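You operate a simulated robot arm through the tools that you are given. There is no shell and no other tool. Be economical: measure what you need, move in short steps, check, and stop when the job is done.

Carry out the task below with a simulated two-armed robot. There is one attempt and no reset: what you move stays moved.

## Task
Test the red tomato from the tray at N25 for firmness and put it in the Firm or Soft ring.
Fine: switch the tester on and leave it on; slide the tomato in, push the tester block down, slide it out again.

Only the result counts: the job must be done as asked and must still hold three seconds after the hand-in. Knocking over, shifting, dropping, spilling or breaking anything else fails it.

## Robot
Two 6-joint arms with two-finger grippers on one trunk, on a base that drives. Base frame: it is fixed to the floor where the robot stands at the start and does not move with it; the origin is under the middle of the robot, x ahead of it, y to its left, z up; the surface under the hand at the start is at about z = 0.8. Lengths are in m, angles in rad, forces in N, time in s.
The left shoulder is at the start at [0.07, 0.148, 1.452], the right one opposite. With the tool pointing down near the work surface each hand reaches from about 0.32 to 0.6 m from the robot's upright axis, wherever it stands, measured 20 degrees to its own side. Places, roughly: seat of the tester slide [0.6, 0.1, 0.8]; tester slide [0.6, 0.1, 0.8]; tester switch [0.5, 0.2, 0.8]. Payload 2.45 kg a hand.
The TCP of each hand is the grasp point between the finger pads, 0.03 m short of the fingertips. In the tool frame z runs along the fingers and y along their closing line. Largest opening 0.106 m; the body of the gripper starts 0.079 m behind the TCP.
Orientation is that of the tool frame in the base frame, as a unit quaternion [x, y, z, w]. With the fingers straight down and closing along the base's y, the tool's x points along the base's -x, its y along +y and its z along -z.

## Interface
- The arms move only by the tool move_arm. It takes "left_increments", "right_increments" or both (then of equal length, played together; a hand with none holds still); each is a list of rows, each a list of 3 entries, a list of its own where there are three numbers: the shift along the tool's x, y, z in units of 40 mm (1.0 is 40 mm), then the turn, a rotation vector about the tool's x, y, z in units of 4 degrees (1.0 is 4 degrees), then the gripper command, from -1 (shut) to 1 (fully open), values between in proportion. In form: [[[x, y, z], [rx, ry, rz], gripper], ...]. A call has 1 to 20 rows; each row shifts and turns the commanded pose from where the row before left it, along the tool's axes as they then stand. A call with a number of a shift or a turn outside -1 to 1 is refused whole. Each row takes 0.2 s and may step no farther than 0.05 m and 0.15 rad from the row before; otherwise, or with a gripper value out of range, the whole call is refused. A pose out of reach is approached as far as the arm can. The call stops where the force on the tool passes 40 N (or 10 N more than at its start, if that is more) or the arm is blocked; 0.2 s more then pass. Each finger travels about 0.072 m/s and halts on what it meets, pressing with about 25 N; the grip force reading is that of the motor and also rises with nothing between the fingers. The clock runs only during rows and for 0.2 s after the last one: add rows that do not move to give the fingers time. The reply holds the time, the measured pose of the TCP, the force on the tool along the base axes, the opening and the grip force, in the units named above and with some noise, with the torque about the TCP (base axes, N m) and any sound that the robot's microphone picked up.
- Cameras (640 x 400 px; columns grow to the right, rows downward): "scene" is now at [0.127, 0.012, 1.6616]; the picture's right is [0.02, -1.00, -0.00], its down [-0.82, -0.02, -0.57] and it looks along [0.57, 0.01, -0.82] (base axes); focal length 287 px, centre (320, 200). "left" rides on the left gripper at [0.076, 0.002, -0.106] in its tool frame; the picture's right is [-0.02, 1.00, 0.00], its down [-0.78, -0.02, -0.62] and it looks along [-0.62, -0.01, 0.78] (tool axes); focal length 247 px, centre (320, 200). "right" rides on the right gripper at [0.076, -0.002, -0.106] in its tool frame; the picture's right is [0.02, 1.00, 0.00], its down [-0.78, 0.02, -0.62] and it looks along [-0.62, 0.01, 0.78] (tool axes); focal length 247 px, centre (320, 200).
- camera(camera): a new picture of that camera. It takes no simulated time.
- slide_trunk(by): slides the trunk up (or, below 0, down) by that many m; the arms and the scene camera ride with it, the base frame stays. It gives what a move gives, with no picture.
- roll_base(legs): drives the robot by 1 to 6 legs, each [ahead, left, turn to the left] in m, m and rad, along the robot's own axes; the way and the turn of a leg run together, so that a leg with both is an arc; at most 1.5 m and 3.142 rad a leg. The arms and the cameras ride along, it lands a little off, and it stops where it bumps. It gives what a move gives.
- aim_head(pan, tilt): turns the head with the scene camera to pan (to the left, within 1.501 rad either way) and tilt (down, from -0.506 to 1.204), counted from straight ahead of the robot. It gives what a move gives.
- point_at(camera, pixels): for up to 12 pixels [column, row] of the newest picture of that camera ("zoom" is the newest enlarged one), the place [x, y, z] in the base frame of the surface seen there, good to about 0.003 m, but the place of the scene camera against the robot may be out by one fixed shift of up to 0.018 m in any direction. It takes no simulated time.
- close_up(camera, box): a new picture of the part [left, top, right, bottom] of that camera's present view, enlarged. It takes no simulated time.
- finish_job(): hands the job in; it is judged then, once.

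Work in short steps. Measure before you move; look again where a grasp or a placing could have gone wrong, and mend it. You have 80 turns and 70 pictures in all, those below and enlarged ones among them. Open the grippers and draw the arms clear of the work before you hand the job in, unless the task says otherwise; then end with one line.

The tools are called after "Request:" by a JSON object that holds its "fn" and its "kwargs". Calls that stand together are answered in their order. move_arm: Moves the arms, as the interface text tells. Its arguments: {"type":"object","properties":{"left_increments":{"type":"array"},"right_increments":{"type":"array"}},"required":[]} The other tools are called the same way: slide_trunk (by) slides the trunk up or down; roll_base (legs) drives the base; aim_head (pan, tilt) turns the head that bears the scene camera; camera (camera) takes a picture; point_at (camera, pixels) gives the place of the surface under pixels of a picture; close_up (camera, box) takes an enlarged picture of a part of a camera's view; finish_job () hands the job in.

At the start:

```text
time_s: 0.0
left_ee_pos: [0.4506, 0.3234, 1.09]
left_orientation: [-0.001, 1.0, 0.0, 0.001]
left_contact_force: [0.1, -0.2, 0.3]
left_ft_torque: [-0.01, -0.02, 0.0]
left_gripper_width: 0.106
left_gripper_force: 0.2
right_ee_pos: [0.5998, -0.0639, 1.1241]
right_orientation: [0.0, 1.0, 0.0, 0.0]
right_contact_force: [0.1, -0.9, 0.4]
right_ft_torque: [-0.01, -0.02, 0.0]
right_gripper_width: 0.1063
right_gripper_force: 0.1
trunk travel left (down, up): [-0.925, 0.015]
robot x, y, heading: [-0.002, 0.0004, 0.004]
head pan, tilt: [0.021, 0.958]
```

scene: 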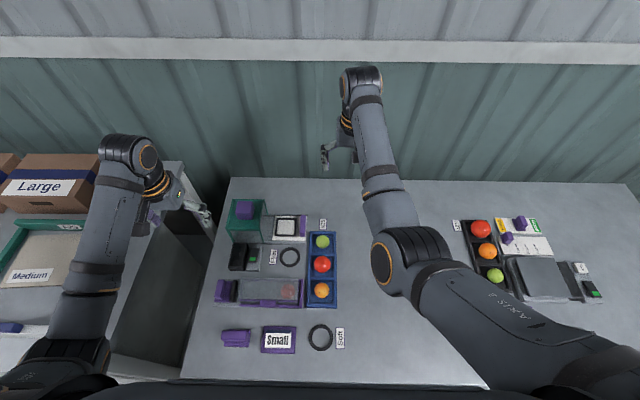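
right: 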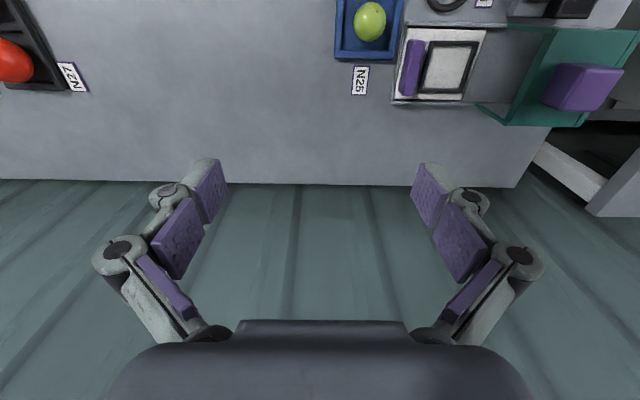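
left: 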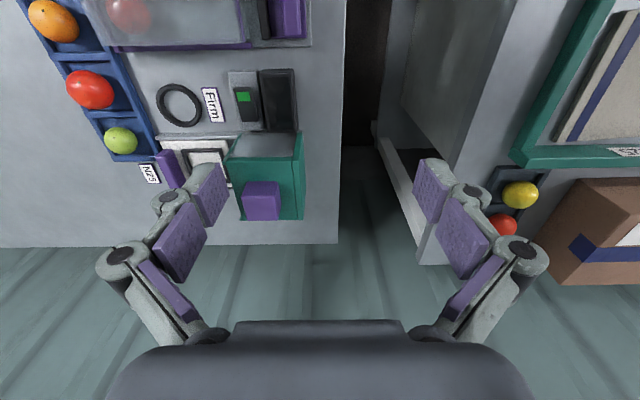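

The scene shows the N25 tray (blue, about columns 307-338, rows 232-308) with the tester group to its left. I take an enlarged view of that area before moving.

Request:
{"fn": "close_up", "kwargs": {"camera": "scene", "box": [200, 190, 360, 360]}}

Request:
{"fn": "close_up", "kwargs": {"camera": "left", "box": [20, 0, 340, 230]}}

```text
2.35 times, centred on (280, 275) of scene
```

zoom: 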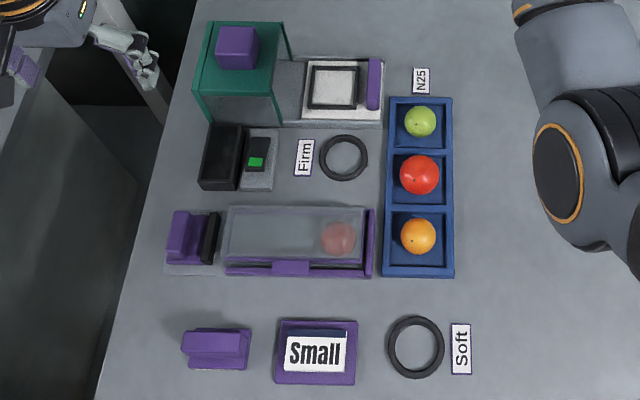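

```text
1.74 times, centred on (180, 115) of left
```

zoom: 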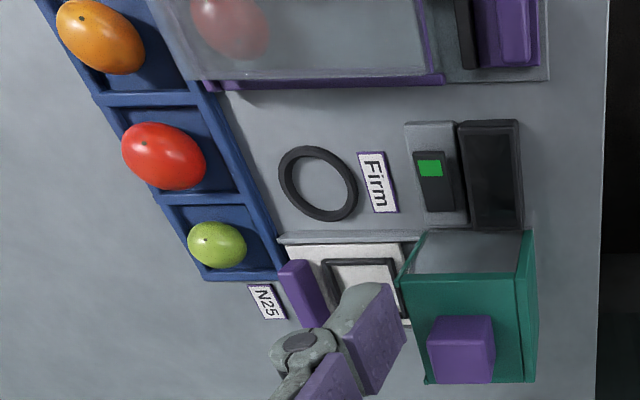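

I measure the key points in the enlarged left-hand view (newest zoom): tomato, ring, switch, slide handle, seat, block.

Request:
{"fn": "point_at", "kwargs": {"camera": "zoom", "pixels": [[163, 152], [318, 150], [318, 184], [430, 168], [435, 195], [490, 170], [305, 292], [360, 270], [461, 335], [470, 250], [212, 240], [330, 240]]}}

Request:
{"fn": "point_at", "kwargs": {"camera": "scene", "pixels": [[322, 264], [320, 337], [289, 257], [253, 257], [287, 227], [302, 225], [247, 208], [245, 228], [322, 242], [290, 292], [280, 340], [236, 258]]}}

```text
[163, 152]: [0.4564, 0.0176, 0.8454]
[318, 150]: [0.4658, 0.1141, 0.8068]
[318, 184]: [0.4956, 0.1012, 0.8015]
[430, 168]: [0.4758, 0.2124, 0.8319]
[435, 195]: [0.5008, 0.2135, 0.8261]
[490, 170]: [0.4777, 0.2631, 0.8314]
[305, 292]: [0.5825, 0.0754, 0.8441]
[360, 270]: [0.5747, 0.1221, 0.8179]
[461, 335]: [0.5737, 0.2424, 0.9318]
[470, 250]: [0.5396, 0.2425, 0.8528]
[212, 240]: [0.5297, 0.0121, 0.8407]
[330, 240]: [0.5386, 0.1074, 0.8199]
```

```text
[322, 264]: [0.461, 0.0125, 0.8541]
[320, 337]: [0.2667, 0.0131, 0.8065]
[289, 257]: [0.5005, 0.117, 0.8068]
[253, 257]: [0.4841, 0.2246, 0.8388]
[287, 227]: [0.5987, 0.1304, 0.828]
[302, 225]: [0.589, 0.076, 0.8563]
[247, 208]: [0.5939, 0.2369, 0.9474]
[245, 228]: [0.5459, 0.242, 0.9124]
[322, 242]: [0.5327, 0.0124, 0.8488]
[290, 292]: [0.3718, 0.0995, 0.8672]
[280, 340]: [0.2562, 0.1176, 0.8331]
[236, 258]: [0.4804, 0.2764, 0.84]
```

The hand camera and scene agree within about 1 cm. I move the right hand away to the right and bring the left hand over the tester for a clear view.

Request:
{"fn": "move_arm", "kwargs": {"left_increments": [[[0.35, -0.8, 0], [0, 0, 0], 1], [[0.35, -0.8, 0], [0, 0, 0], 1], [[0.35, -0.8, 0], [0, 0, 0], 1], [[0.35, -0.8, 0], [0, 0, 0], 1], [[0.35, -0.8, 0], [0, 0, 0], 1]], "right_increments": [[[0.5, -1, 0], [0, 0, 0], 1], [[0.5, -1, 0], [0, 0, 0], 1], [[0.5, -1, 0], [0, 0, 0], 1], [[0.5, -1, 0], [0, 0, 0], 1], [[0.5, -1, 0], [0, 0, 0], 1]]}}

Request:
{"fn": "camera", "kwargs": {"camera": "left"}}

```text
time_s: 1.2
left_ee_pos: [0.3774, 0.1799, 1.0488]
left_orientation: [-0.001, 1.0, 0.002, 0.002]
left_contact_force: [0.0, -0.8, -0.7]
left_ft_torque: [0.07, -0.03, 0.04]
left_gripper_width: 0.1063
left_gripper_force: 0.1
left hand out of reach, approached as far as the arm can: row 1, 2, 3, 4
right_ee_pos: [0.5181, -0.2672, 1.0884]
right_orientation: [-0.001, 1.0, 0.003, 0.001]
right_contact_force: [-0.2, -1.4, -0.4]
right_ft_torque: [0.09, -0.05, 0.02]
right_gripper_width: 0.1058
right_gripper_force: 0.1
right hand out of reach, approached as far as the arm can: row 3, 4, 5
trunk travel left (down, up): [-0.925, 0.015]
robot x, y, heading: [-0.0051, -0.0012, -0.005]
head pan, tilt: [0.021, 0.958]
```

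```text
64 pictures are left
```

left: 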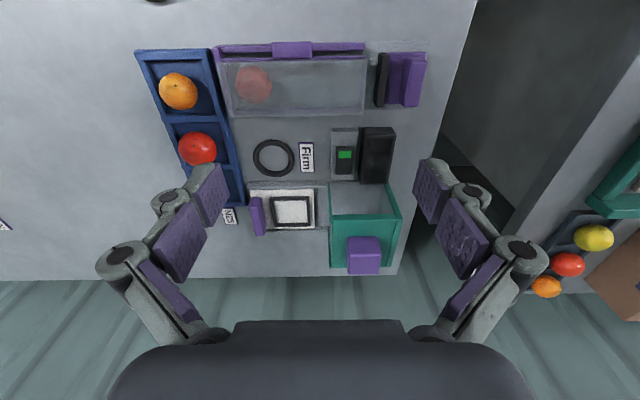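

Clear view now; I enlarge the switch and tester area (columns 230-420, rows 110-280).

Request:
{"fn": "close_up", "kwargs": {"camera": "left", "box": [220, 115, 430, 285]}}

Request:
{"fn": "point_at", "kwargs": {"camera": "zoom", "pixels": [[381, 118], [375, 80], [377, 165], [477, 120], [114, 300], [225, 300], [437, 400], [162, 130], [160, 80], [162, 176], [110, 128], [212, 128]]}}

Request:
{"fn": "point_at", "kwargs": {"camera": "left", "pixels": [[198, 148], [197, 133], [198, 164], [180, 150], [215, 150], [172, 155], [218, 175], [198, 116], [362, 245], [256, 215], [290, 210], [306, 192]]}}

```text
2.35 times, centred on (325, 200) of left
```

zoom: 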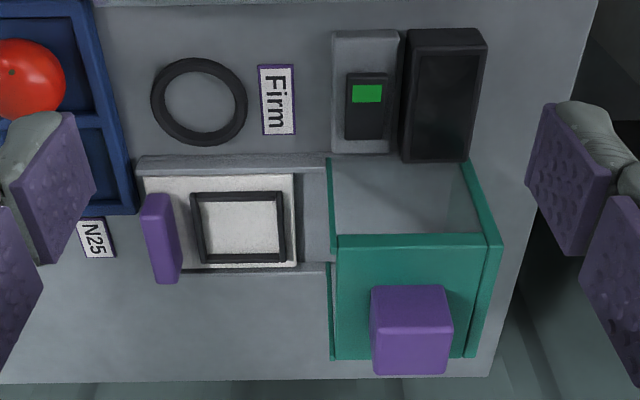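

```text
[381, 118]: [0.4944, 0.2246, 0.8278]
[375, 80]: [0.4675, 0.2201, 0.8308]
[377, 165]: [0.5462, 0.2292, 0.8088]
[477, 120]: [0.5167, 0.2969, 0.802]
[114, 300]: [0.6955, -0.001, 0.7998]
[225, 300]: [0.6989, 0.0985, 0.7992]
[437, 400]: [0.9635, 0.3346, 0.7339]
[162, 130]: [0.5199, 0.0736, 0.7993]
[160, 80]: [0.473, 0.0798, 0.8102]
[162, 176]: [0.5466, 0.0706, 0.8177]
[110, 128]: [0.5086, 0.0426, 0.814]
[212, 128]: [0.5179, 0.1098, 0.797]
```

```text
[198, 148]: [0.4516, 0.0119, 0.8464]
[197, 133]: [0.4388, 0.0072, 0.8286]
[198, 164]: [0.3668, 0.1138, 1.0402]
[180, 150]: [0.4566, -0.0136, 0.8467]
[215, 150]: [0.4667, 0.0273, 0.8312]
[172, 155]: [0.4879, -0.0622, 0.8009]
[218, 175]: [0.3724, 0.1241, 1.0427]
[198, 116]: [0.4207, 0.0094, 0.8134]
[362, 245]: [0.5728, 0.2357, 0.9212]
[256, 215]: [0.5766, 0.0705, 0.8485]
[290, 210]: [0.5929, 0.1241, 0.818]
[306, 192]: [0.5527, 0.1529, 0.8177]
```

The rocker switch sits at about (0.485, 0.222, 0.83) with the green mark at its near end, and the display (dark box) is beside it. I lower the left hand for a closer look at the switch.

Request:
{"fn": "move_arm", "kwargs": {"left_increments": [[[0.15, 0.3, 0.8], [0, 0, 0], 1], [[0.15, 0.3, 0.8], [0, 0, 0], 1], [[0.15, 0.3, 0.8], [0, 0, 0], 1], [[0, 0, 0], [0, 0, 0], 1]]}}

Request:
{"fn": "close_up", "kwargs": {"camera": "left", "box": [200, 90, 440, 240]}}

```text
time_s: 2.2
left_ee_pos: [0.362, 0.2211, 0.951]
left_orientation: [-0.001, 1.0, 0.0, 0.001]
left_contact_force: [0.0, -0.7, 0.7]
left_ft_torque: [0.0, 0.0, -0.03]
left_gripper_width: 0.1059
left_gripper_force: 0.0
right_ee_pos: [0.5201, -0.2613, 1.089]
right_orientation: [0.0, 1.0, 0.0, 0.001]
right_contact_force: [-0.2, 0.2, 0.1]
right_ft_torque: [-0.05, -0.02, 0.04]
right_gripper_width: 0.1061
right_gripper_force: 0.0
trunk travel left (down, up): [-0.925, 0.015]
robot x, y, heading: [0.0033, -0.0029, -0.002]
head pan, tilt: [0.021, 0.958]
```

```text
2.67 times, centred on (320, 165) of left
```

zoom: 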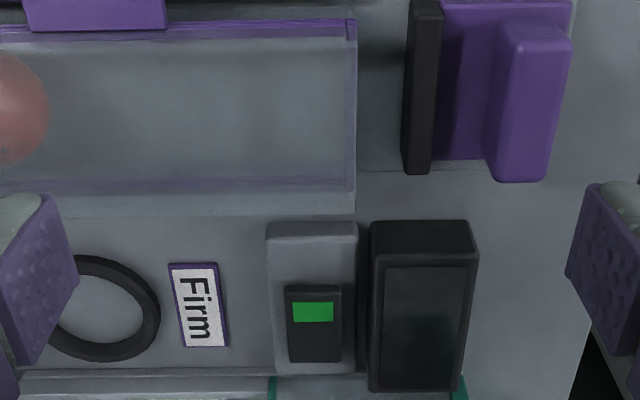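

I measure the switch profile along x in this enlarged view.

Request:
{"fn": "point_at", "kwargs": {"camera": "zoom", "pixels": [[313, 240], [313, 275], [313, 288], [313, 300], [313, 312], [313, 325], [313, 340], [313, 357], [313, 368], [275, 330], [350, 330], [420, 310]]}}

Request:
{"fn": "close_up", "kwargs": {"camera": "left", "box": [290, 165, 386, 240]}}

```text
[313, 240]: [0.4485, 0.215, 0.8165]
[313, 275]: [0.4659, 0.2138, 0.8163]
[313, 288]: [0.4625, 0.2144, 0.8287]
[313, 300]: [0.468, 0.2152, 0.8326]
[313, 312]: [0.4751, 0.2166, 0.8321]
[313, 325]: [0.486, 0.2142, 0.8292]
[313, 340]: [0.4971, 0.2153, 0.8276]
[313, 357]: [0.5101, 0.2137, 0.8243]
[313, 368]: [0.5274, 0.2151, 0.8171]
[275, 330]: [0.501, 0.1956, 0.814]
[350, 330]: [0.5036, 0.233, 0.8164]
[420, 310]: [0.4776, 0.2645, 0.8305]
```

```text
5.33 times, centred on (338, 202) of left
```

zoom: 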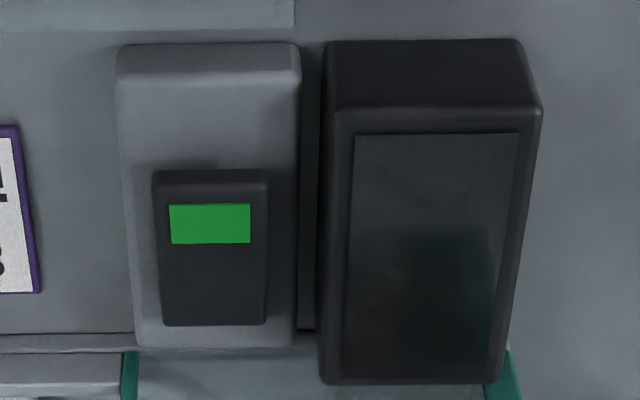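

The rocker runs x 0.462 (z 0.833, green end raised) to 0.513 (z 0.823), so I press the green end. I close the left gripper and move above (0.469, 0.215).

Request:
{"fn": "move_arm", "kwargs": {"left_increments": [[[-0.9, -0.05, 0], [0, 0, 0], -1], [[-0.9, -0.05, 0], [0, 0, 0], -1], [[-0.88, -0.05, 0], [0, 0, 0], -1], [[0, 0, 0.8], [0, 0, 0], -1], [[0, 0, 0.8], [0, 0, 0], -1], [[0, 0, 0], [0, 0, 0], -1]]}}

Request:
{"fn": "camera", "kwargs": {"camera": "left"}}

```text
time_s: 3.6
left_ee_pos: [0.4698, 0.2132, 0.8868]
left_orientation: [-0.001, 1.0, 0.0, 0.0]
left_contact_force: [0.1, 0.6, 0.1]
left_ft_torque: [-0.02, -0.01, 0.02]
left_gripper_width: 0.0002
left_gripper_force: 25.1
right_ee_pos: [0.5199, -0.2624, 1.0874]
right_orientation: [0.0, 1.0, 0.0, 0.001]
right_contact_force: [-0.1, -0.3, 0.4]
right_ft_torque: [0.01, 0.01, 0.01]
right_gripper_width: 0.1058
right_gripper_force: 0.0
trunk travel left (down, up): [-0.925, 0.015]
robot x, y, heading: [0.0007, 0.001, 0.002]
head pan, tilt: [0.021, 0.958]
```

```text
60 pictures are left
```

left: 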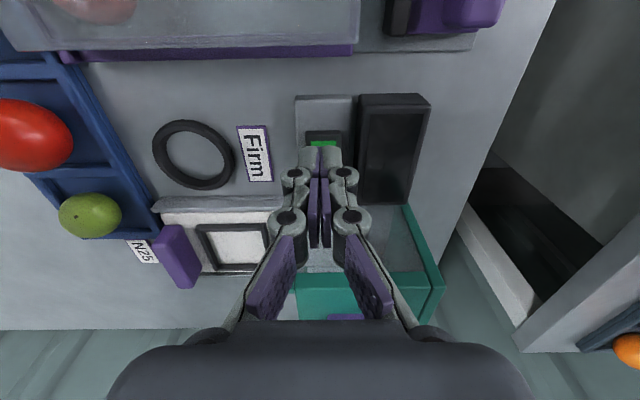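

Tips are over the rocker's green end at z≈0.857. I press down in small steps.

Request:
{"fn": "move_arm", "kwargs": {"left_increments": [[[0.03, 0.03, 0.3], [0, 0, 0], -1], [[0, 0, 0.2], [0, 0, 0], -1], [[0, 0, 0.15], [0, 0, 0], -1], [[0, 0, 0.1], [0, 0, 0], -1], [[0, 0, 0.1], [0, 0, 0], -1]]}}

Request:
{"fn": "camera", "kwargs": {"camera": "left"}}

```text
time_s: 4.8
left_ee_pos: [0.4674, 0.2142, 0.8538]
left_orientation: [-0.002, 1.0, 0.0, 0.001]
left_contact_force: [-0.9, 1.0, 1.2]
left_ft_torque: [0.06, -0.03, 0.03]
left_gripper_width: 0.006
left_gripper_force: 28.1
right_ee_pos: [0.5194, -0.262, 1.0882]
right_orientation: [0.0, 1.0, 0.0, 0.001]
right_contact_force: [-0.9, 0.2, -0.1]
right_ft_torque: [0.03, -0.02, -0.03]
right_gripper_width: 0.1062
right_gripper_force: 0.0
trunk travel left (down, up): [-0.925, 0.015]
robot x, y, heading: [-0.0016, 0.0007, 0.002]
head pan, tilt: [0.021, 0.958]
```

```text
59 pictures are left
```

left: 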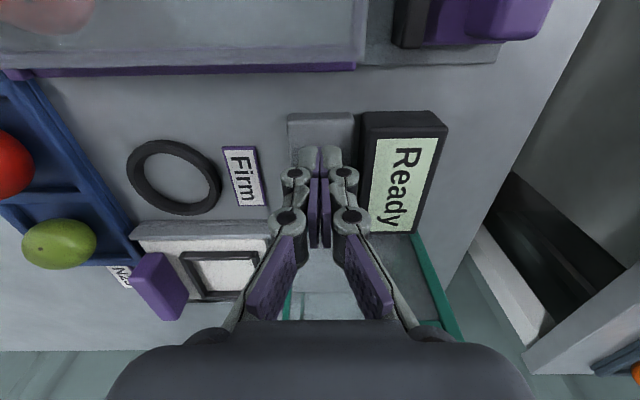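

The display now reads "Ready". I raise the hand, open it, and move toward the tray to measure the tomato and its compartment.

Request:
{"fn": "move_arm", "kwargs": {"left_increments": [[[0, 0, -0.5], [0, 0, 0], -1], [[0, 0, -0.9], [0, 0, 0], -1], [[0, 0, -0.9], [0, 0, 0], -1], [[0.5, -0.8, -0.5], [0, 0, 0], 0], [[0.5, -0.9, 0], [0, 0, 0], 0.5], [[0.5, -0.9, 0], [0, 0, 0], 0.5], [[0.5, -0.9, 0], [0, 0, 0], 0.5], [[0.5, -0.9, 0], [0, 0, 0], 0.5], [[0, 0, 0], [0, 0, 0], 0.5]]}}

Request:
{"fn": "close_up", "kwargs": {"camera": "left", "box": [200, 60, 520, 260]}}

```text
time_s: 6.3
left_ee_pos: [0.4107, 0.2072, 0.9573]
left_orientation: [0.004, 0.995, 0.099, 0.007]
left_contact_force: [-0.6, 0.1, -0.8]
left_ft_torque: [-0.04, 0.03, 0.0]
left_gripper_width: 0.0796
left_gripper_force: 0.0
left hand out of reach, approached as far as the arm can: row 7
right_ee_pos: [0.5181, -0.2609, 1.0899]
right_orientation: [0.0, 1.0, 0.0, 0.002]
right_contact_force: [-1.2, 0.2, -0.1]
right_ft_torque: [-0.02, -0.01, -0.03]
right_gripper_width: 0.106
right_gripper_force: 0.1
trunk travel left (down, up): [-0.925, 0.015]
robot x, y, heading: [0.0022, -0.0023, 0.001]
head pan, tilt: [0.021, 0.958]
stopped in row 7 (left hand): the arm was blocked; the commanded pose is now the measured one
```

```text
2.00 times, centred on (360, 160) of left
```

zoom: 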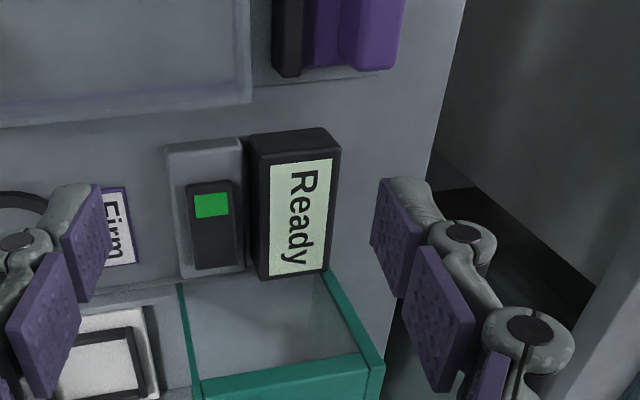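

The arm was blocked at row 7 with about 0.2 rad of yaw picked up. I look at the scene to understand why.

Request:
{"fn": "camera", "kwargs": {"camera": "scene"}}

```text
57 pictures are left
```

scene: 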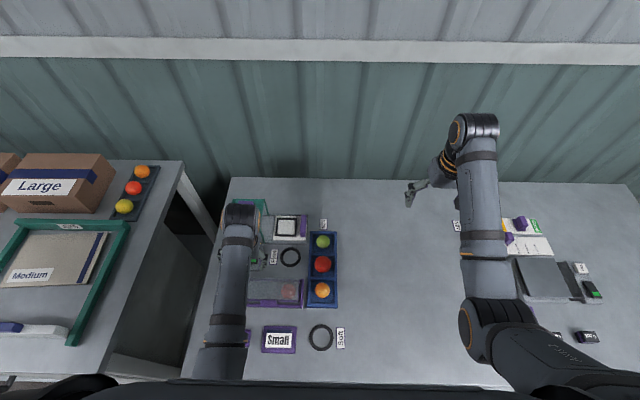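

The left arm was folded too close; the hand tilted -0.2 rad about its x. I straighten it while moving forward, then go toward the tray at x≈0.46.

Request:
{"fn": "move_arm", "kwargs": {"left_increments": [[[-0.4, 0, -0.3], [0.95, 0, 0], 0.5], [[-0.4, 0, -0.3], [0.95, 0, 0], 0.5], [[-0.4, 0, -0.3], [0.94, 0, 0], 0.5], [[0, 0, 0], [0, 0, 0], 0.5]]}}

```text
time_s: 7.3
left_ee_pos: [0.4593, 0.1995, 0.9954]
left_orientation: [0.005, 1.0, -0.002, 0.008]
left_contact_force: [-0.3, 1.4, -0.7]
left_ft_torque: [0.01, -0.02, -0.05]
left_gripper_width: 0.0796
left_gripper_force: 0.1
right_ee_pos: [0.5187, -0.262, 1.0882]
right_orientation: [0.0, 1.0, 0.0, 0.001]
right_contact_force: [-0.4, 0.1, -0.2]
right_ft_torque: [0.03, 0.01, 0.0]
right_gripper_width: 0.1062
right_gripper_force: 0.0
trunk travel left (down, up): [-0.925, 0.015]
robot x, y, heading: [-0.0005, -0.0, -0.0]
head pan, tilt: [0.021, 0.958]
```

Straight again. Now I move in -y toward the tray at x≈0.46, z≈0.995.

Request:
{"fn": "move_arm", "kwargs": {"left_increments": [[[0, -0.8, 0], [0, 0, 0], 0.5], [[0, -0.8, 0], [0, 0, 0], 0.5], [[0, -0.8, 0], [0, 0, 0], 0.5], [[0, -0.8, 0], [0, 0, 0], 0.5], [[0, 0, 0], [0, 0, 0], 0.5]]}}

Request:
{"fn": "camera", "kwargs": {"camera": "left"}}

```text
time_s: 8.2
left_ee_pos: [0.4599, 0.1975, 0.9785]
left_orientation: [-0.005, 0.995, 0.096, 0.007]
left_contact_force: [-0.4, -0.4, -0.4]
left_ft_torque: [0.01, 0.02, 0.03]
left_gripper_width: 0.0793
left_gripper_force: 0.0
left hand out of reach, approached as far as the arm can: row 4
right_ee_pos: [0.5204, -0.2617, 1.0887]
right_orientation: [0.0, 1.0, -0.001, 0.0]
right_contact_force: [-0.5, -0.5, 0.2]
right_ft_torque: [-0.02, 0.02, 0.02]
right_gripper_width: 0.1059
right_gripper_force: 0.2
trunk travel left (down, up): [-0.925, 0.015]
robot x, y, heading: [-0.0023, 0.0021, 0.005]
head pan, tilt: [0.021, 0.958]
stopped in row 4 (left hand): the arm was blocked; the commanded pose is now the measured one
```

```text
56 pictures are left
```

left: 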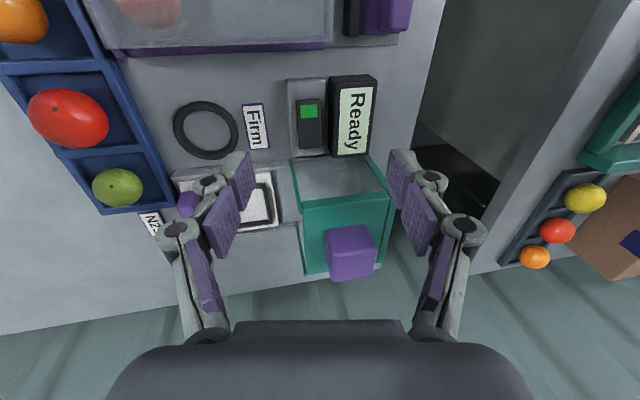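

The left hand cannot cross inward with the tool upright, so I straighten it and turn the robot right by about 0.35 rad, which puts the tray on the left hand's own side.

Request:
{"fn": "move_arm", "kwargs": {"left_increments": [[[0.1, 0.2, -0.4], [0.92, 0, 0], 0.5], [[0.1, 0.2, -0.4], [0.92, 0, 0], 0.5], [[0.1, 0, -0.4], [0.92, 0, 0], 0.5], [[0, 0, 0], [0, 0, 0], 0.5]]}}

Request:
{"fn": "roll_base", "kwargs": {"legs": [[0, 0, -0.36]]}}

Request:
{"fn": "camera", "kwargs": {"camera": "left"}}

```text
time_s: 9.2
left_ee_pos: [0.4478, 0.2046, 1.0282]
left_orientation: [-0.005, 1.0, -0.002, 0.008]
left_contact_force: [-0.6, -0.5, 0.4]
left_ft_torque: [0.01, 0.0, 0.02]
left_gripper_width: 0.0796
left_gripper_force: 0.0
right_ee_pos: [0.5192, -0.2628, 1.0883]
right_orientation: [-0.001, 1.0, -0.001, 0.001]
right_contact_force: [-0.6, -0.5, 0.3]
right_ft_torque: [0.01, -0.03, 0.03]
right_gripper_width: 0.106
right_gripper_force: 0.0
trunk travel left (down, up): [-0.925, 0.015]
robot x, y, heading: [0.0011, -0.0011, 0.0]
head pan, tilt: [0.021, 0.958]
```

```text
time_s: 10.7
left_ee_pos: [0.4905, 0.038, 1.0277]
left_orientation: [0.173, 0.985, -0.003, 0.006]
left_contact_force: [0.0, 0.0, -0.2]
left_ft_torque: [-0.03, -0.03, 0.02]
left_gripper_width: 0.0797
left_gripper_force: 0.0
right_ee_pos: [0.3956, -0.4274, 1.0891]
right_orientation: [0.178, 0.984, 0.0, 0.001]
right_contact_force: [0.3, 0.5, 0.1]
right_ft_torque: [-0.04, 0.01, -0.01]
right_gripper_width: 0.1061
right_gripper_force: 0.0
trunk travel left (down, up): [-0.925, 0.015]
robot x, y, heading: [-0.0018, 0.0024, -0.36]
head pan, tilt: [0.021, 0.958]
```

```text
55 pictures are left
```

left: 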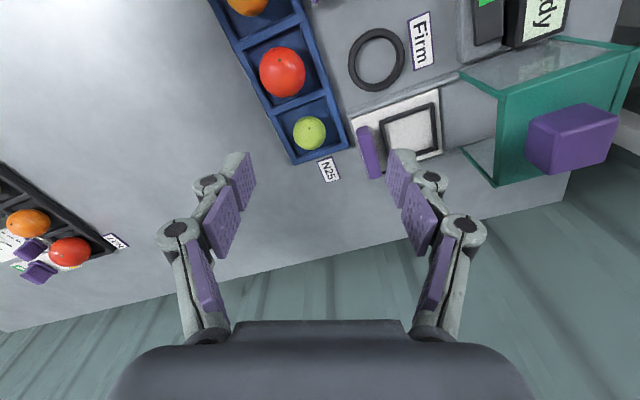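

I rotate the tool back by 20° about its z to align with the base axes, then back off in x for a good look at the tray.

Request:
{"fn": "move_arm", "kwargs": {"left_increments": [[[0, 0, 0], [0, 0, -1], 0.5], [[0, 0, 0], [0, 0, -1], 0.5], [[0, 0, 0], [0, 0, -1], 0.5], [[0, 0, 0], [0, 0, -1], 0.5], [[0, 0, 0], [0, 0, -1], 0.5], [[0.8, 0, 0.3], [0, 0, 0], 0.5], [[0.8, 0, 0.3], [0, 0, 0], 0.5], [[0, 0, 0], [0, 0, 0], 0.5]]}}

Request:
{"fn": "camera", "kwargs": {"camera": "left"}}

```text
time_s: 12.5
left_ee_pos: [0.4284, 0.0372, 1.0034]
left_orientation: [-0.001, 1.0, -0.003, 0.007]
left_contact_force: [0.5, -0.6, -0.5]
left_ft_torque: [0.02, 0.03, -0.03]
left_gripper_width: 0.0797
left_gripper_force: 0.0
right_ee_pos: [0.397, -0.4283, 1.0886]
right_orientation: [0.178, 0.984, 0.0, 0.001]
right_contact_force: [1.0, -1.6, -0.6]
right_ft_torque: [-0.03, -0.01, -0.03]
right_gripper_width: 0.1064
right_gripper_force: 0.1
trunk travel left (down, up): [-0.925, 0.015]
robot x, y, heading: [-0.0, -0.0048, -0.352]
head pan, tilt: [0.021, 0.958]
```

```text
54 pictures are left
```

left: 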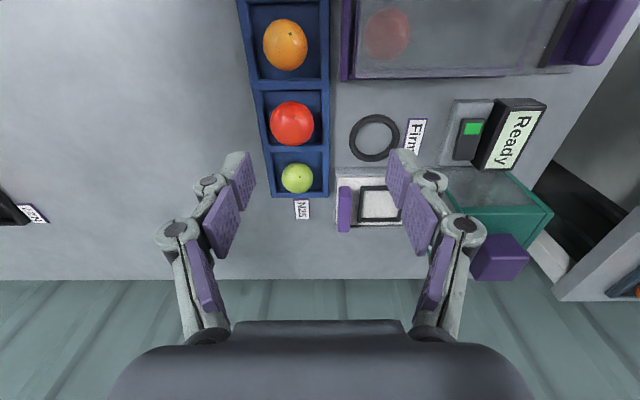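

I measure the tomato and its compartment's walls, plus the slide, in a fresh enlargement.

Request:
{"fn": "close_up", "kwargs": {"camera": "left", "box": [230, 60, 422, 180]}}

Request:
{"fn": "point_at", "kwargs": {"camera": "left", "pixels": [[292, 124], [275, 124], [311, 124], [292, 106], [260, 120], [267, 120], [319, 120], [327, 120], [292, 86], [292, 149], [294, 115], [290, 135]]}}

```text
3.33 times, centred on (326, 120) of left
```

zoom: 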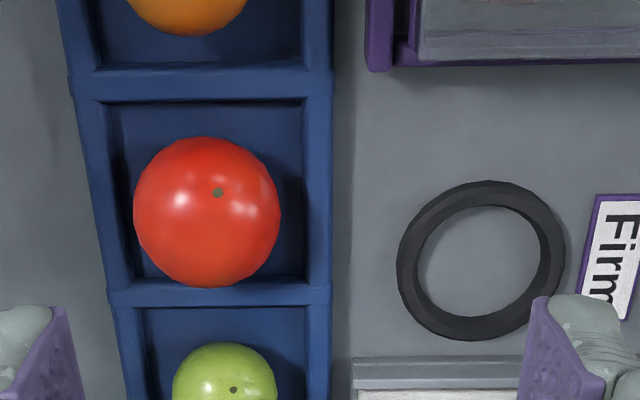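

```text
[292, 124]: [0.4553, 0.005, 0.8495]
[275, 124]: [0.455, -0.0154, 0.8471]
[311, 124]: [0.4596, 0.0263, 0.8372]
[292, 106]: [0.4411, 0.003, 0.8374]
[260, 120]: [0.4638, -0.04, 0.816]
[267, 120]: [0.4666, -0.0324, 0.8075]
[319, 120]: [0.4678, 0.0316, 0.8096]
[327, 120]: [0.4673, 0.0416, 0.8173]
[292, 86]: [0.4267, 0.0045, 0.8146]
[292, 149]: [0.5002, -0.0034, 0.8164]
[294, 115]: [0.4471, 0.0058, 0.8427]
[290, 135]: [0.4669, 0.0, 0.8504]
```

Tomato centre works out at about (0.462, 0.006, 0.827), radius ~0.0255; tray rim z≈0.817, so I'll keep the fingertips just above the rim. I move over it first, then check.

Request:
{"fn": "move_arm", "kwargs": {"left_increments": [[[-0.42, -0.39, 0.5], [0, 0.2, 0], 0.5], [[-0.42, -0.39, 0.7], [0, 0, 0], 0.5], [[0, 0, 0.7], [0, 0, 0], 0.5], [[0, 0, 0.6], [0, 0, 0], 0.5], [[0, 0, 0], [0, 0, 0], 0.5]]}}

Request:
{"fn": "camera", "kwargs": {"camera": "left"}}

```text
time_s: 13.7
left_ee_pos: [0.4596, 0.0028, 0.9039]
left_orientation: [0.0, 1.0, -0.003, -0.001]
left_contact_force: [-0.7, 0.8, 0.1]
left_ft_torque: [0.01, 0.01, 0.0]
left_gripper_width: 0.0796
left_gripper_force: 0.1
right_ee_pos: [0.3961, -0.4278, 1.0873]
right_orientation: [0.178, 0.984, 0.0, 0.001]
right_contact_force: [-0.4, 0.2, -0.6]
right_ft_torque: [-0.02, 0.03, 0.02]
right_gripper_width: 0.1061
right_gripper_force: 0.0
trunk travel left (down, up): [-0.925, 0.015]
robot x, y, heading: [-0.0003, -0.0026, -0.361]
head pan, tilt: [0.021, 0.958]
```

```text
52 pictures are left
```

left: 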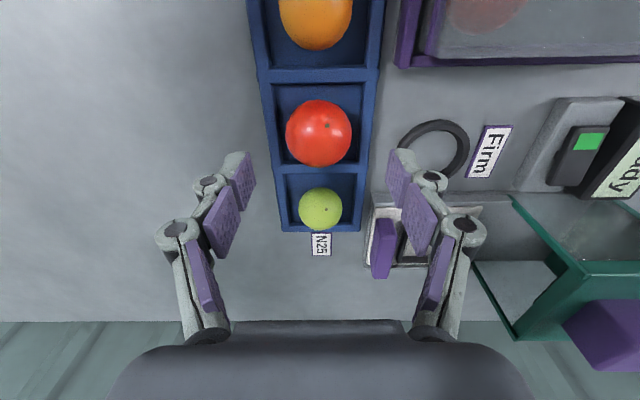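

Re-estimated centre (0.461, 0.004, 0.828), well centred between the fingers. I descend to TCP z≈0.850.

Request:
{"fn": "move_arm", "kwargs": {"left_increments": [[[-0.04, 0.03, 0.5], [0, 0, 0], 0.5], [[0, 0, 0.5], [0, 0, 0], 0.5], [[0, 0, 0.33], [0, 0, 0], 0.5], [[0, 0, 0], [0, 0, 0], 0.5]]}}

Request:
{"fn": "camera", "kwargs": {"camera": "left"}}

```text
time_s: 14.7
left_ee_pos: [0.4619, 0.0044, 0.8502]
left_orientation: [-0.001, 1.0, -0.004, -0.001]
left_contact_force: [-0.4, 0.0, -0.4]
left_ft_torque: [-0.01, -0.03, -0.02]
left_gripper_width: 0.0796
left_gripper_force: 0.1
right_ee_pos: [0.3944, -0.4273, 1.0881]
right_orientation: [0.177, 0.984, -0.001, 0.001]
right_contact_force: [-0.1, -0.2, 0.4]
right_ft_torque: [0.05, 0.0, 0.0]
right_gripper_width: 0.1059
right_gripper_force: 0.0
trunk travel left (down, up): [-0.925, 0.015]
robot x, y, heading: [-0.0002, 0.0018, -0.355]
head pan, tilt: [0.021, 0.958]
```

```text
51 pictures are left
```

left: 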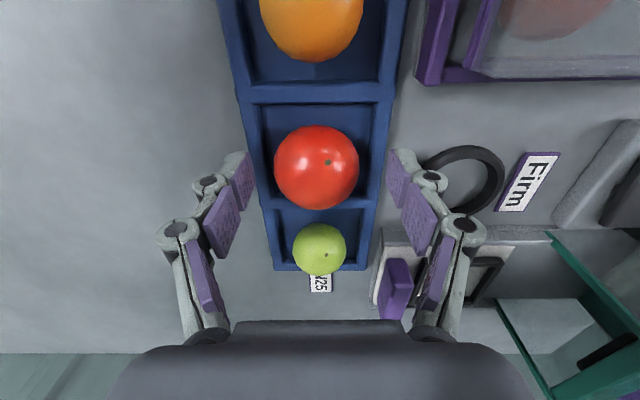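

Fingers flank the tomato, above the rim. I close to a modest command (about 0.045 m opening).

Request:
{"fn": "move_arm", "kwargs": {"left_increments": [[[0, 0, 0], [0, 0, 0], 0.1], [[0, 0, 0], [0, 0, 0], -0.15], [[0, 0, 0], [0, 0, 0], -0.15], [[0, 0, 0], [0, 0, 0], -0.15]]}}

```text
time_s: 15.7
left_ee_pos: [0.4614, 0.0042, 0.8504]
left_orientation: [-0.001, 1.0, -0.004, -0.001]
left_contact_force: [0.8, 0.1, -0.2]
left_ft_torque: [0.03, -0.05, 0.0]
left_gripper_width: 0.05
left_gripper_force: 15.8
right_ee_pos: [0.3951, -0.4275, 1.0879]
right_orientation: [0.178, 0.984, 0.0, 0.001]
right_contact_force: [-0.8, -0.2, 0.7]
right_ft_torque: [-0.04, 0.02, 0.02]
right_gripper_width: 0.1062
right_gripper_force: 0.0
trunk travel left (down, up): [-0.925, 0.015]
robot x, y, heading: [0.0019, 0.0019, -0.355]
head pan, tilt: [0.021, 0.958]
```

The fingers hold at 0.050 m with 15.8 N. I lift slowly and look.

Request:
{"fn": "move_arm", "kwargs": {"left_increments": [[[0, 0, -0.3], [0, 0, 0], -0.15], [[0, 0, -0.6], [0, 0, 0], -0.15], [[0, 0, -0.8], [0, 0, 0], -0.15], [[0, 0, -0.8], [0, 0, 0], -0.15], [[0, 0, 0], [0, 0, 0], -0.15]]}}

Request:
{"fn": "camera", "kwargs": {"camera": "left"}}

```text
time_s: 16.9
left_ee_pos: [0.4632, 0.0044, 0.9507]
left_orientation: [0.0, 1.0, -0.003, -0.001]
left_contact_force: [0.0, 0.3, -0.3]
left_ft_torque: [-0.01, -0.02, 0.01]
left_gripper_width: 0.0452
left_gripper_force: 0.0
right_ee_pos: [0.3949, -0.4275, 1.0877]
right_orientation: [0.178, 0.984, -0.001, 0.001]
right_contact_force: [-0.1, -0.2, 0.4]
right_ft_torque: [0.01, 0.01, -0.02]
right_gripper_width: 0.1061
right_gripper_force: 0.1
trunk travel left (down, up): [-0.925, 0.015]
robot x, y, heading: [0.0027, -0.0014, -0.354]
head pan, tilt: [0.021, 0.958]
```

```text
50 pictures are left
```

left: 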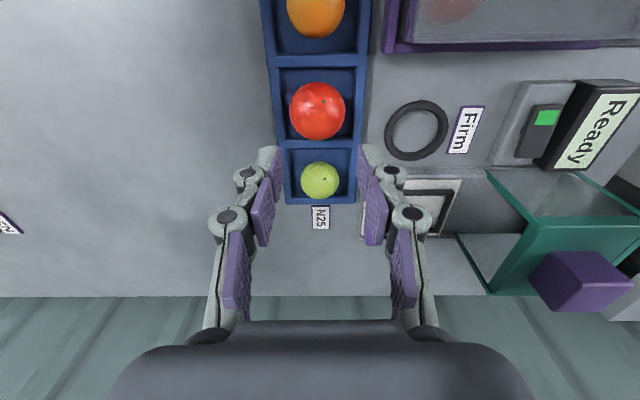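

The tomato slipped out and still sits in its place (centre ≈ (0.463, 0.003)). I reopen, go about 2 mm lower and use full grip force.

Request:
{"fn": "move_arm", "kwargs": {"left_increments": [[[0, 0, 0], [0, 0, 0], 0.4], [[0, 0, 0], [0, 0, 0], 0.4], [[0, 0, 0.8], [0, 0, 0], 0.4], [[0, 0, 0.8], [0, 0, 0], 0.4], [[0, 0, 0.6], [0, 0, 0], 0.4], [[0, 0, 0.37], [0, 0, 0], 0.4], [[0, 0, 0], [0, 0, 0], 0.4]]}}

Request:
{"fn": "camera", "kwargs": {"camera": "left"}}

```text
time_s: 18.5
left_ee_pos: [0.46, 0.0054, 0.8467]
left_orientation: [0.0, 1.0, -0.004, -0.001]
left_contact_force: [-0.1, 0.3, 0.1]
left_ft_torque: [-0.02, 0.0, -0.02]
left_gripper_width: 0.0741
left_gripper_force: 0.1
right_ee_pos: [0.3962, -0.4267, 1.0885]
right_orientation: [0.178, 0.984, 0.0, 0.001]
right_contact_force: [0.3, -0.6, 0.2]
right_ft_torque: [-0.01, -0.02, 0.0]
right_gripper_width: 0.1062
right_gripper_force: 0.2
trunk travel left (down, up): [-0.925, 0.015]
robot x, y, heading: [0.0008, 0.0022, -0.355]
head pan, tilt: [0.021, 0.958]
```

```text
49 pictures are left
```

left: 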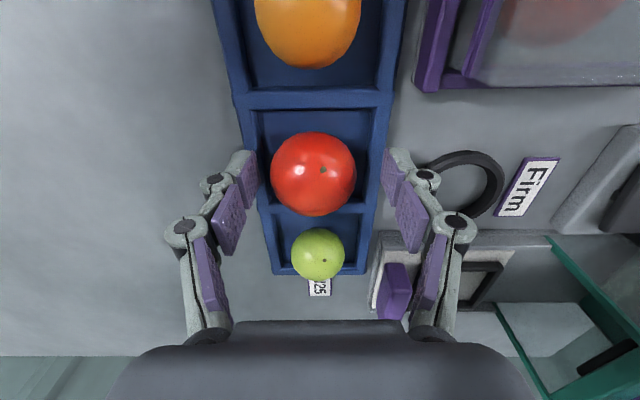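

Tips are level with the rim and no contact is felt. I nudge +3 mm in x and close fully, then lift slowly.

Request:
{"fn": "move_arm", "kwargs": {"left_increments": [[[-0.07, -0.04, 0], [0, 0, 0], 0.2], [[0, 0, 0], [0, 0, 0], -0.1], [[0, 0, 0], [0, 0, 0], -1], [[0, 0, 0], [0, 0, 0], -1], [[0, 0, 0], [0, 0, 0], -1]]}}

Request:
{"fn": "camera", "kwargs": {"camera": "left"}}

```text
time_s: 19.7
left_ee_pos: [0.4633, 0.0039, 0.847]
left_orientation: [-0.001, 1.0, -0.003, -0.001]
left_contact_force: [-0.2, -0.5, 0.5]
left_ft_torque: [-0.01, -0.01, 0.01]
left_gripper_width: 0.05
left_gripper_force: 15.8
right_ee_pos: [0.3962, -0.4281, 1.0897]
right_orientation: [0.178, 0.984, 0.0, 0.001]
right_contact_force: [0.0, 0.0, -1.1]
right_ft_torque: [-0.05, 0.01, 0.02]
right_gripper_width: 0.1059
right_gripper_force: 0.0
trunk travel left (down, up): [-0.925, 0.015]
robot x, y, heading: [0.0032, 0.0012, -0.361]
head pan, tilt: [0.021, 0.958]
```

```text
48 pictures are left
```

left: 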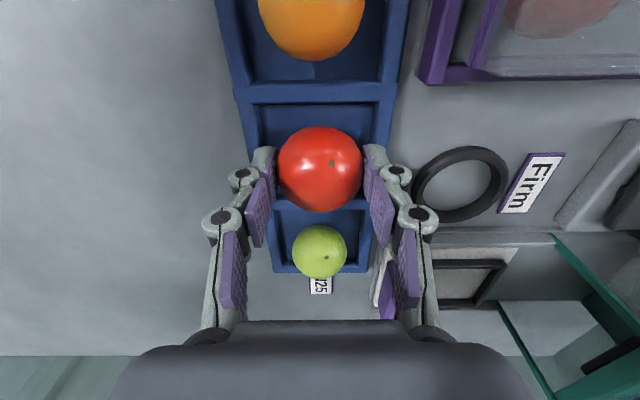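

Full grip; the tomato sits centred between the tips. I lift slowly.

Request:
{"fn": "move_arm", "kwargs": {"left_increments": [[[0, 0, -0.1], [0, 0, 0], -1], [[0, 0, -0.15], [0, 0, 0], -1], [[0, 0, -0.2], [0, 0, 0], -1], [[0, 0, -0.3], [0, 0, 0], -1], [[0, 0, 0], [0, 0, 0], -1]]}}

Request:
{"fn": "camera", "kwargs": {"camera": "left"}}

```text
time_s: 20.9
left_ee_pos: [0.4644, 0.002, 0.8768]
left_orientation: [-0.001, 1.0, -0.005, -0.001]
left_contact_force: [1.1, -0.3, -1.0]
left_ft_torque: [-0.02, -0.01, 0.01]
left_gripper_width: 0.0497
left_gripper_force: 15.7
right_ee_pos: [0.3956, -0.4271, 1.0881]
right_orientation: [0.178, 0.984, 0.0, 0.001]
right_contact_force: [-0.4, -0.5, -0.3]
right_ft_torque: [0.05, 0.0, 0.01]
right_gripper_width: 0.106
right_gripper_force: 0.0
trunk travel left (down, up): [-0.925, 0.015]
robot x, y, heading: [0.0004, -0.0035, -0.356]
head pan, tilt: [0.021, 0.958]
```

```text
47 pictures are left
```

left: 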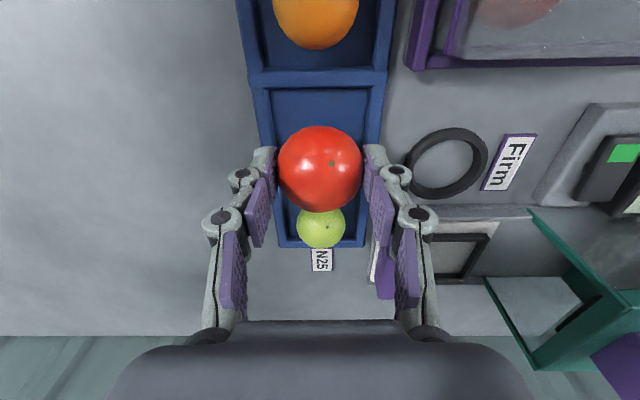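

It's held. I raise it to about z=0.96 and then measure the seat frame.

Request:
{"fn": "move_arm", "kwargs": {"left_increments": [[[0, 0, -0.6], [0, 0, 0], -1], [[0, 0, -0.8], [0, 0, 0], -1], [[0, 0, -0.8], [0, 0, 0], -1], [[0, 0.6, 0], [0, 0, 0], -1], [[0, 0.6, 0], [0, 0, 0], -1], [[0, 0.6, 0], [0, 0, 0], -1], [[0, 0, 0], [0, 0, 0], -1]]}}

Request:
{"fn": "close_up", "kwargs": {"camera": "left", "box": [240, 80, 480, 230]}}

```text
time_s: 22.5
left_ee_pos: [0.4651, 0.0763, 0.9659]
left_orientation: [-0.001, 1.0, -0.003, 0.0]
left_contact_force: [0.5, 0.8, -1.4]
left_ft_torque: [0.02, 0.01, 0.01]
left_gripper_width: 0.0497
left_gripper_force: 15.5
right_ee_pos: [0.3953, -0.4281, 1.0882]
right_orientation: [0.178, 0.984, 0.001, 0.001]
right_contact_force: [-0.6, 0.2, -0.2]
right_ft_torque: [0.06, 0.01, 0.0]
right_gripper_width: 0.1063
right_gripper_force: 0.1
trunk travel left (down, up): [-0.925, 0.015]
robot x, y, heading: [-0.0, -0.0017, -0.357]
head pan, tilt: [0.021, 0.958]
```

```text
2.67 times, centred on (360, 155) of left
```

zoom: 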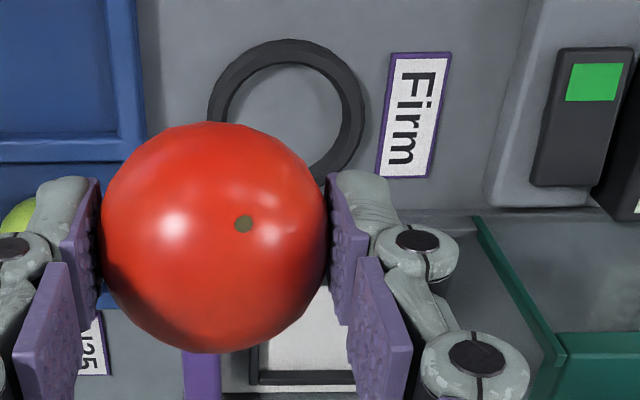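

The tomato hides the seat. From earlier views I estimate the frame centre near (0.598, 0.129); I move above it, where the near camera should see the frame in front of the tomato.

Request:
{"fn": "move_arm", "kwargs": {"left_increments": [[[-0.7, 0.25, 0], [0, 0, 0], -1], [[-0.7, 0.25, 0], [0, 0, 0], -1], [[-0.7, 0.25, 0], [0, 0, 0], -1], [[-0.7, 0.25, 0], [0, 0, 0], -1], [[-0.5, 0.3, 0], [0, 0, 0], -1], [[0, 0, 0], [0, 0, 0], -1]]}}

Request:
{"fn": "camera", "kwargs": {"camera": "left"}}

```text
time_s: 23.9
left_ee_pos: [0.5966, 0.1281, 0.9634]
left_orientation: [-0.001, 1.0, -0.003, -0.001]
left_contact_force: [0.0, 0.0, -1.2]
left_ft_torque: [0.02, -0.05, -0.01]
left_gripper_width: 0.0498
left_gripper_force: 15.8
right_ee_pos: [0.3946, -0.4265, 1.0884]
right_orientation: [0.178, 0.984, 0.001, 0.001]
right_contact_force: [-0.7, 0.1, 0.1]
right_ft_torque: [-0.05, -0.02, 0.0]
right_gripper_width: 0.1059
right_gripper_force: 0.2
trunk travel left (down, up): [-0.925, 0.015]
robot x, y, heading: [-0.0008, -0.0003, -0.364]
head pan, tilt: [0.021, 0.958]
```

```text
45 pictures are left
```

left: 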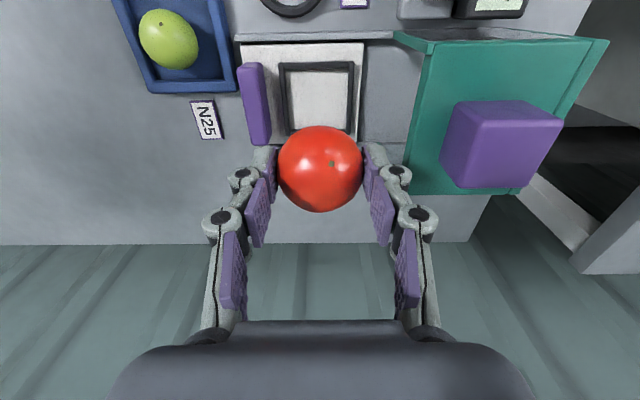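

The frame is visible at columns 279-355, rows 62-138. I measure it and the handle and tester parts.

Request:
{"fn": "close_up", "kwargs": {"camera": "left", "box": [220, 30, 412, 150]}}

Request:
{"fn": "point_at", "kwargs": {"camera": "left", "pixels": [[318, 65], [318, 80], [318, 110], [284, 100], [350, 100], [352, 131], [292, 100], [343, 100], [255, 100], [257, 80], [500, 150], [500, 115]]}}

```text
3.33 times, centred on (316, 90) of left
```

zoom: 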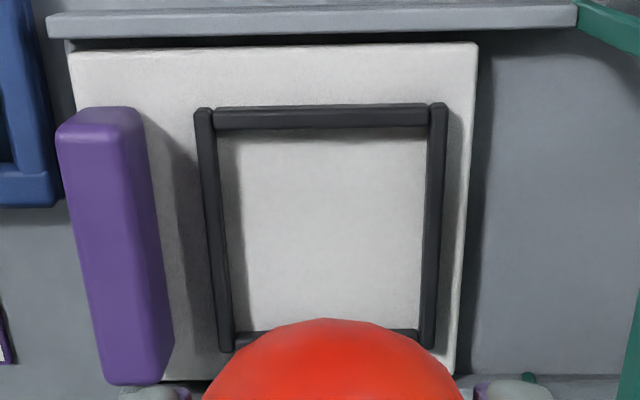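

```text
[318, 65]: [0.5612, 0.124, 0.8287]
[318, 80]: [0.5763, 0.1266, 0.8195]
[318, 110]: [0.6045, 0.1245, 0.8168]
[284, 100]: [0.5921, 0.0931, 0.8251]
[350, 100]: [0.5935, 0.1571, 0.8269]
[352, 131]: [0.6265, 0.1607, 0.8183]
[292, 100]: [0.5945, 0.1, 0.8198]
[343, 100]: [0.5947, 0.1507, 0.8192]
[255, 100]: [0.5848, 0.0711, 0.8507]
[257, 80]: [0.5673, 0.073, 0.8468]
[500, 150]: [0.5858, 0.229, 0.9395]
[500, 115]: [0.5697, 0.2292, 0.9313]
```

Frame centre is (0.594, 0.125), floor z 0.818; the handle's inner edge is near y=0.0785, top 0.851. I check how far my finger knuckles reach out, to see whether they clear the handle.

Request:
{"fn": "point_at", "kwargs": {"camera": "left", "pixels": [[262, 152], [254, 158], [247, 172], [235, 177], [231, 180], [243, 186], [210, 225], [271, 170], [262, 200], [222, 218], [268, 118], [247, 118]]}}

```text
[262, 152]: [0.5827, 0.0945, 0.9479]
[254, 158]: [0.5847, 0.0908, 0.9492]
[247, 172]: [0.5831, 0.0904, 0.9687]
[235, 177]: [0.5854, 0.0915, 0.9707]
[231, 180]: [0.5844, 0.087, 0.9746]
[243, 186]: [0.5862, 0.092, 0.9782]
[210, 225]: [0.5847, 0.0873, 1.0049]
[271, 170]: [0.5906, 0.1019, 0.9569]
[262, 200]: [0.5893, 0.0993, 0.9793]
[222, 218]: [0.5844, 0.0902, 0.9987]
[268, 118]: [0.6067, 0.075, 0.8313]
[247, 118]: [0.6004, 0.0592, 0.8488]
```

Finger outer sides reach only 0.041 from centre, so they clear the handle. I descend in steps over (0.594, 0.125) to z≈0.866.

Request:
{"fn": "move_arm", "kwargs": {"left_increments": [[[0.065, -0.08, 0.5], [0, 0, 0], -1], [[0, 0, 0.6], [0, 0, 0], -1], [[0, 0, 0.6], [0, 0, 0], -1], [[0, 0, 0.4], [0, 0, 0], -1], [[0, 0, 0.3], [0, 0, 0], -1], [[0, 0, 0], [0, 0, 0], -1]]}}

Request:
{"fn": "camera", "kwargs": {"camera": "left"}}

```text
time_s: 25.3
left_ee_pos: [0.5956, 0.1234, 0.8677]
left_orientation: [-0.001, 1.0, -0.004, 0.0]
left_contact_force: [-0.1, -0.1, -1.0]
left_ft_torque: [0.02, 0.02, 0.02]
left_gripper_width: 0.05
left_gripper_force: 16.0
right_ee_pos: [0.3958, -0.4272, 1.0879]
right_orientation: [0.179, 0.984, 0.0, 0.0]
right_contact_force: [-0.4, -0.3, 1.2]
right_ft_torque: [0.01, -0.02, 0.0]
right_gripper_width: 0.1059
right_gripper_force: 0.0
trunk travel left (down, up): [-0.925, 0.015]
robot x, y, heading: [0.0026, 0.0014, -0.362]
head pan, tilt: [0.021, 0.958]
```

```text
43 pictures are left
```

left: 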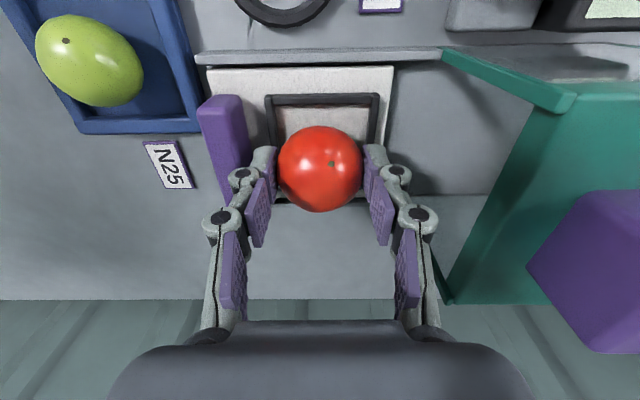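

Tomato is centred over the frame (columns 265-380 vs tomato 320). I lower the last few mm.

Request:
{"fn": "move_arm", "kwargs": {"left_increments": [[[0.03, 0.02, 0.06], [0, 0, 0], -1], [[0, 0, 0.05], [0, 0, 0], -1], [[0, 0, 0], [0, 0, 0], -1]]}}

Request:
{"fn": "close_up", "kwargs": {"camera": "left", "box": [200, 80, 440, 230]}}

```text
time_s: 26.1
left_ee_pos: [0.5928, 0.1257, 0.864]
left_orientation: [0.0, 1.0, -0.003, -0.001]
left_contact_force: [0.2, 0.0, -1.2]
left_ft_torque: [0.02, -0.02, -0.02]
left_gripper_width: 0.0499
left_gripper_force: 15.7
right_ee_pos: [0.3951, -0.4272, 1.0877]
right_orientation: [0.177, 0.984, 0.0, 0.001]
right_contact_force: [0.8, 0.1, 0.7]
right_ft_torque: [0.0, -0.03, 0.02]
right_gripper_width: 0.106
right_gripper_force: 0.1
trunk travel left (down, up): [-0.925, 0.015]
robot x, y, heading: [-0.003, 0.0013, -0.354]
head pan, tilt: [0.021, 0.958]
```

```text
2.67 times, centred on (320, 155) of left
```

zoom: 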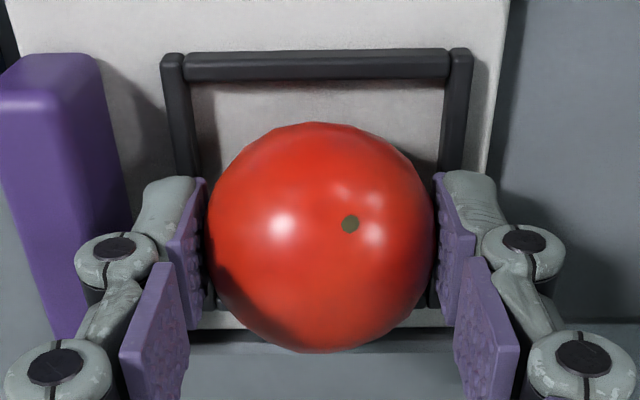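

Not yet touching (load still -1.2 N). I lower 3 mm more in small steps.

Request:
{"fn": "move_arm", "kwargs": {"left_increments": [[[0, 0, 0.04], [0, 0, 0], -1], [[0, 0, 0.03], [0, 0, 0], -1], [[0, 0, 0], [0, 0, 0], -1]]}}

```text
time_s: 26.9
left_ee_pos: [0.5931, 0.1255, 0.8615]
left_orientation: [-0.001, 1.0, -0.003, 0.0]
left_contact_force: [0.1, 0.0, -0.6]
left_ft_torque: [-0.01, -0.01, 0.02]
left_gripper_width: 0.0498
left_gripper_force: 16.1
right_ee_pos: [0.394, -0.4272, 1.0887]
right_orientation: [0.178, 0.984, 0.0, 0.001]
right_contact_force: [-0.2, -0.6, 0.8]
right_ft_torque: [0.04, 0.01, -0.03]
right_gripper_width: 0.1061
right_gripper_force: 0.1
trunk travel left (down, up): [-0.925, 0.015]
robot x, y, heading: [0.0008, 0.0025, -0.356]
head pan, tilt: [0.021, 0.958]
```

Nearly down; 1.5 mm more, then I open slightly (to about 0.062 m).

Request:
{"fn": "move_arm", "kwargs": {"left_increments": [[[0, 0, 0.04], [0, 0, 0], -1], [[0, 0, 0], [0, 0, 0], 0.0], [[0, 0, 0], [0, 0, 0], 0.17], [[0, 0, 0], [0, 0, 0], 0.17]]}}

Request:
{"fn": "camera", "kwargs": {"camera": "left"}}

```text
time_s: 27.9
left_ee_pos: [0.5928, 0.1259, 0.8582]
left_orientation: [-0.001, 1.0, -0.004, -0.001]
left_contact_force: [-0.3, 0.1, 0.3]
left_ft_torque: [0.06, 0.03, 0.02]
left_gripper_width: 0.0621
left_gripper_force: 0.0
right_ee_pos: [0.3945, -0.4282, 1.0886]
right_orientation: [0.178, 0.984, 0.0, 0.0]
right_contact_force: [0.1, 0.7, -0.4]
right_ft_torque: [0.01, -0.04, 0.04]
right_gripper_width: 0.106
right_gripper_force: 0.0
trunk travel left (down, up): [-0.925, 0.015]
robot x, y, heading: [0.0003, -0.0024, -0.358]
head pan, tilt: [0.021, 0.958]
```

```text
41 pictures are left
```

left: 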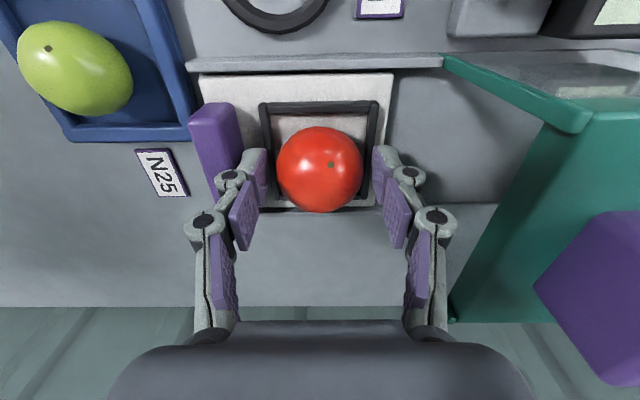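

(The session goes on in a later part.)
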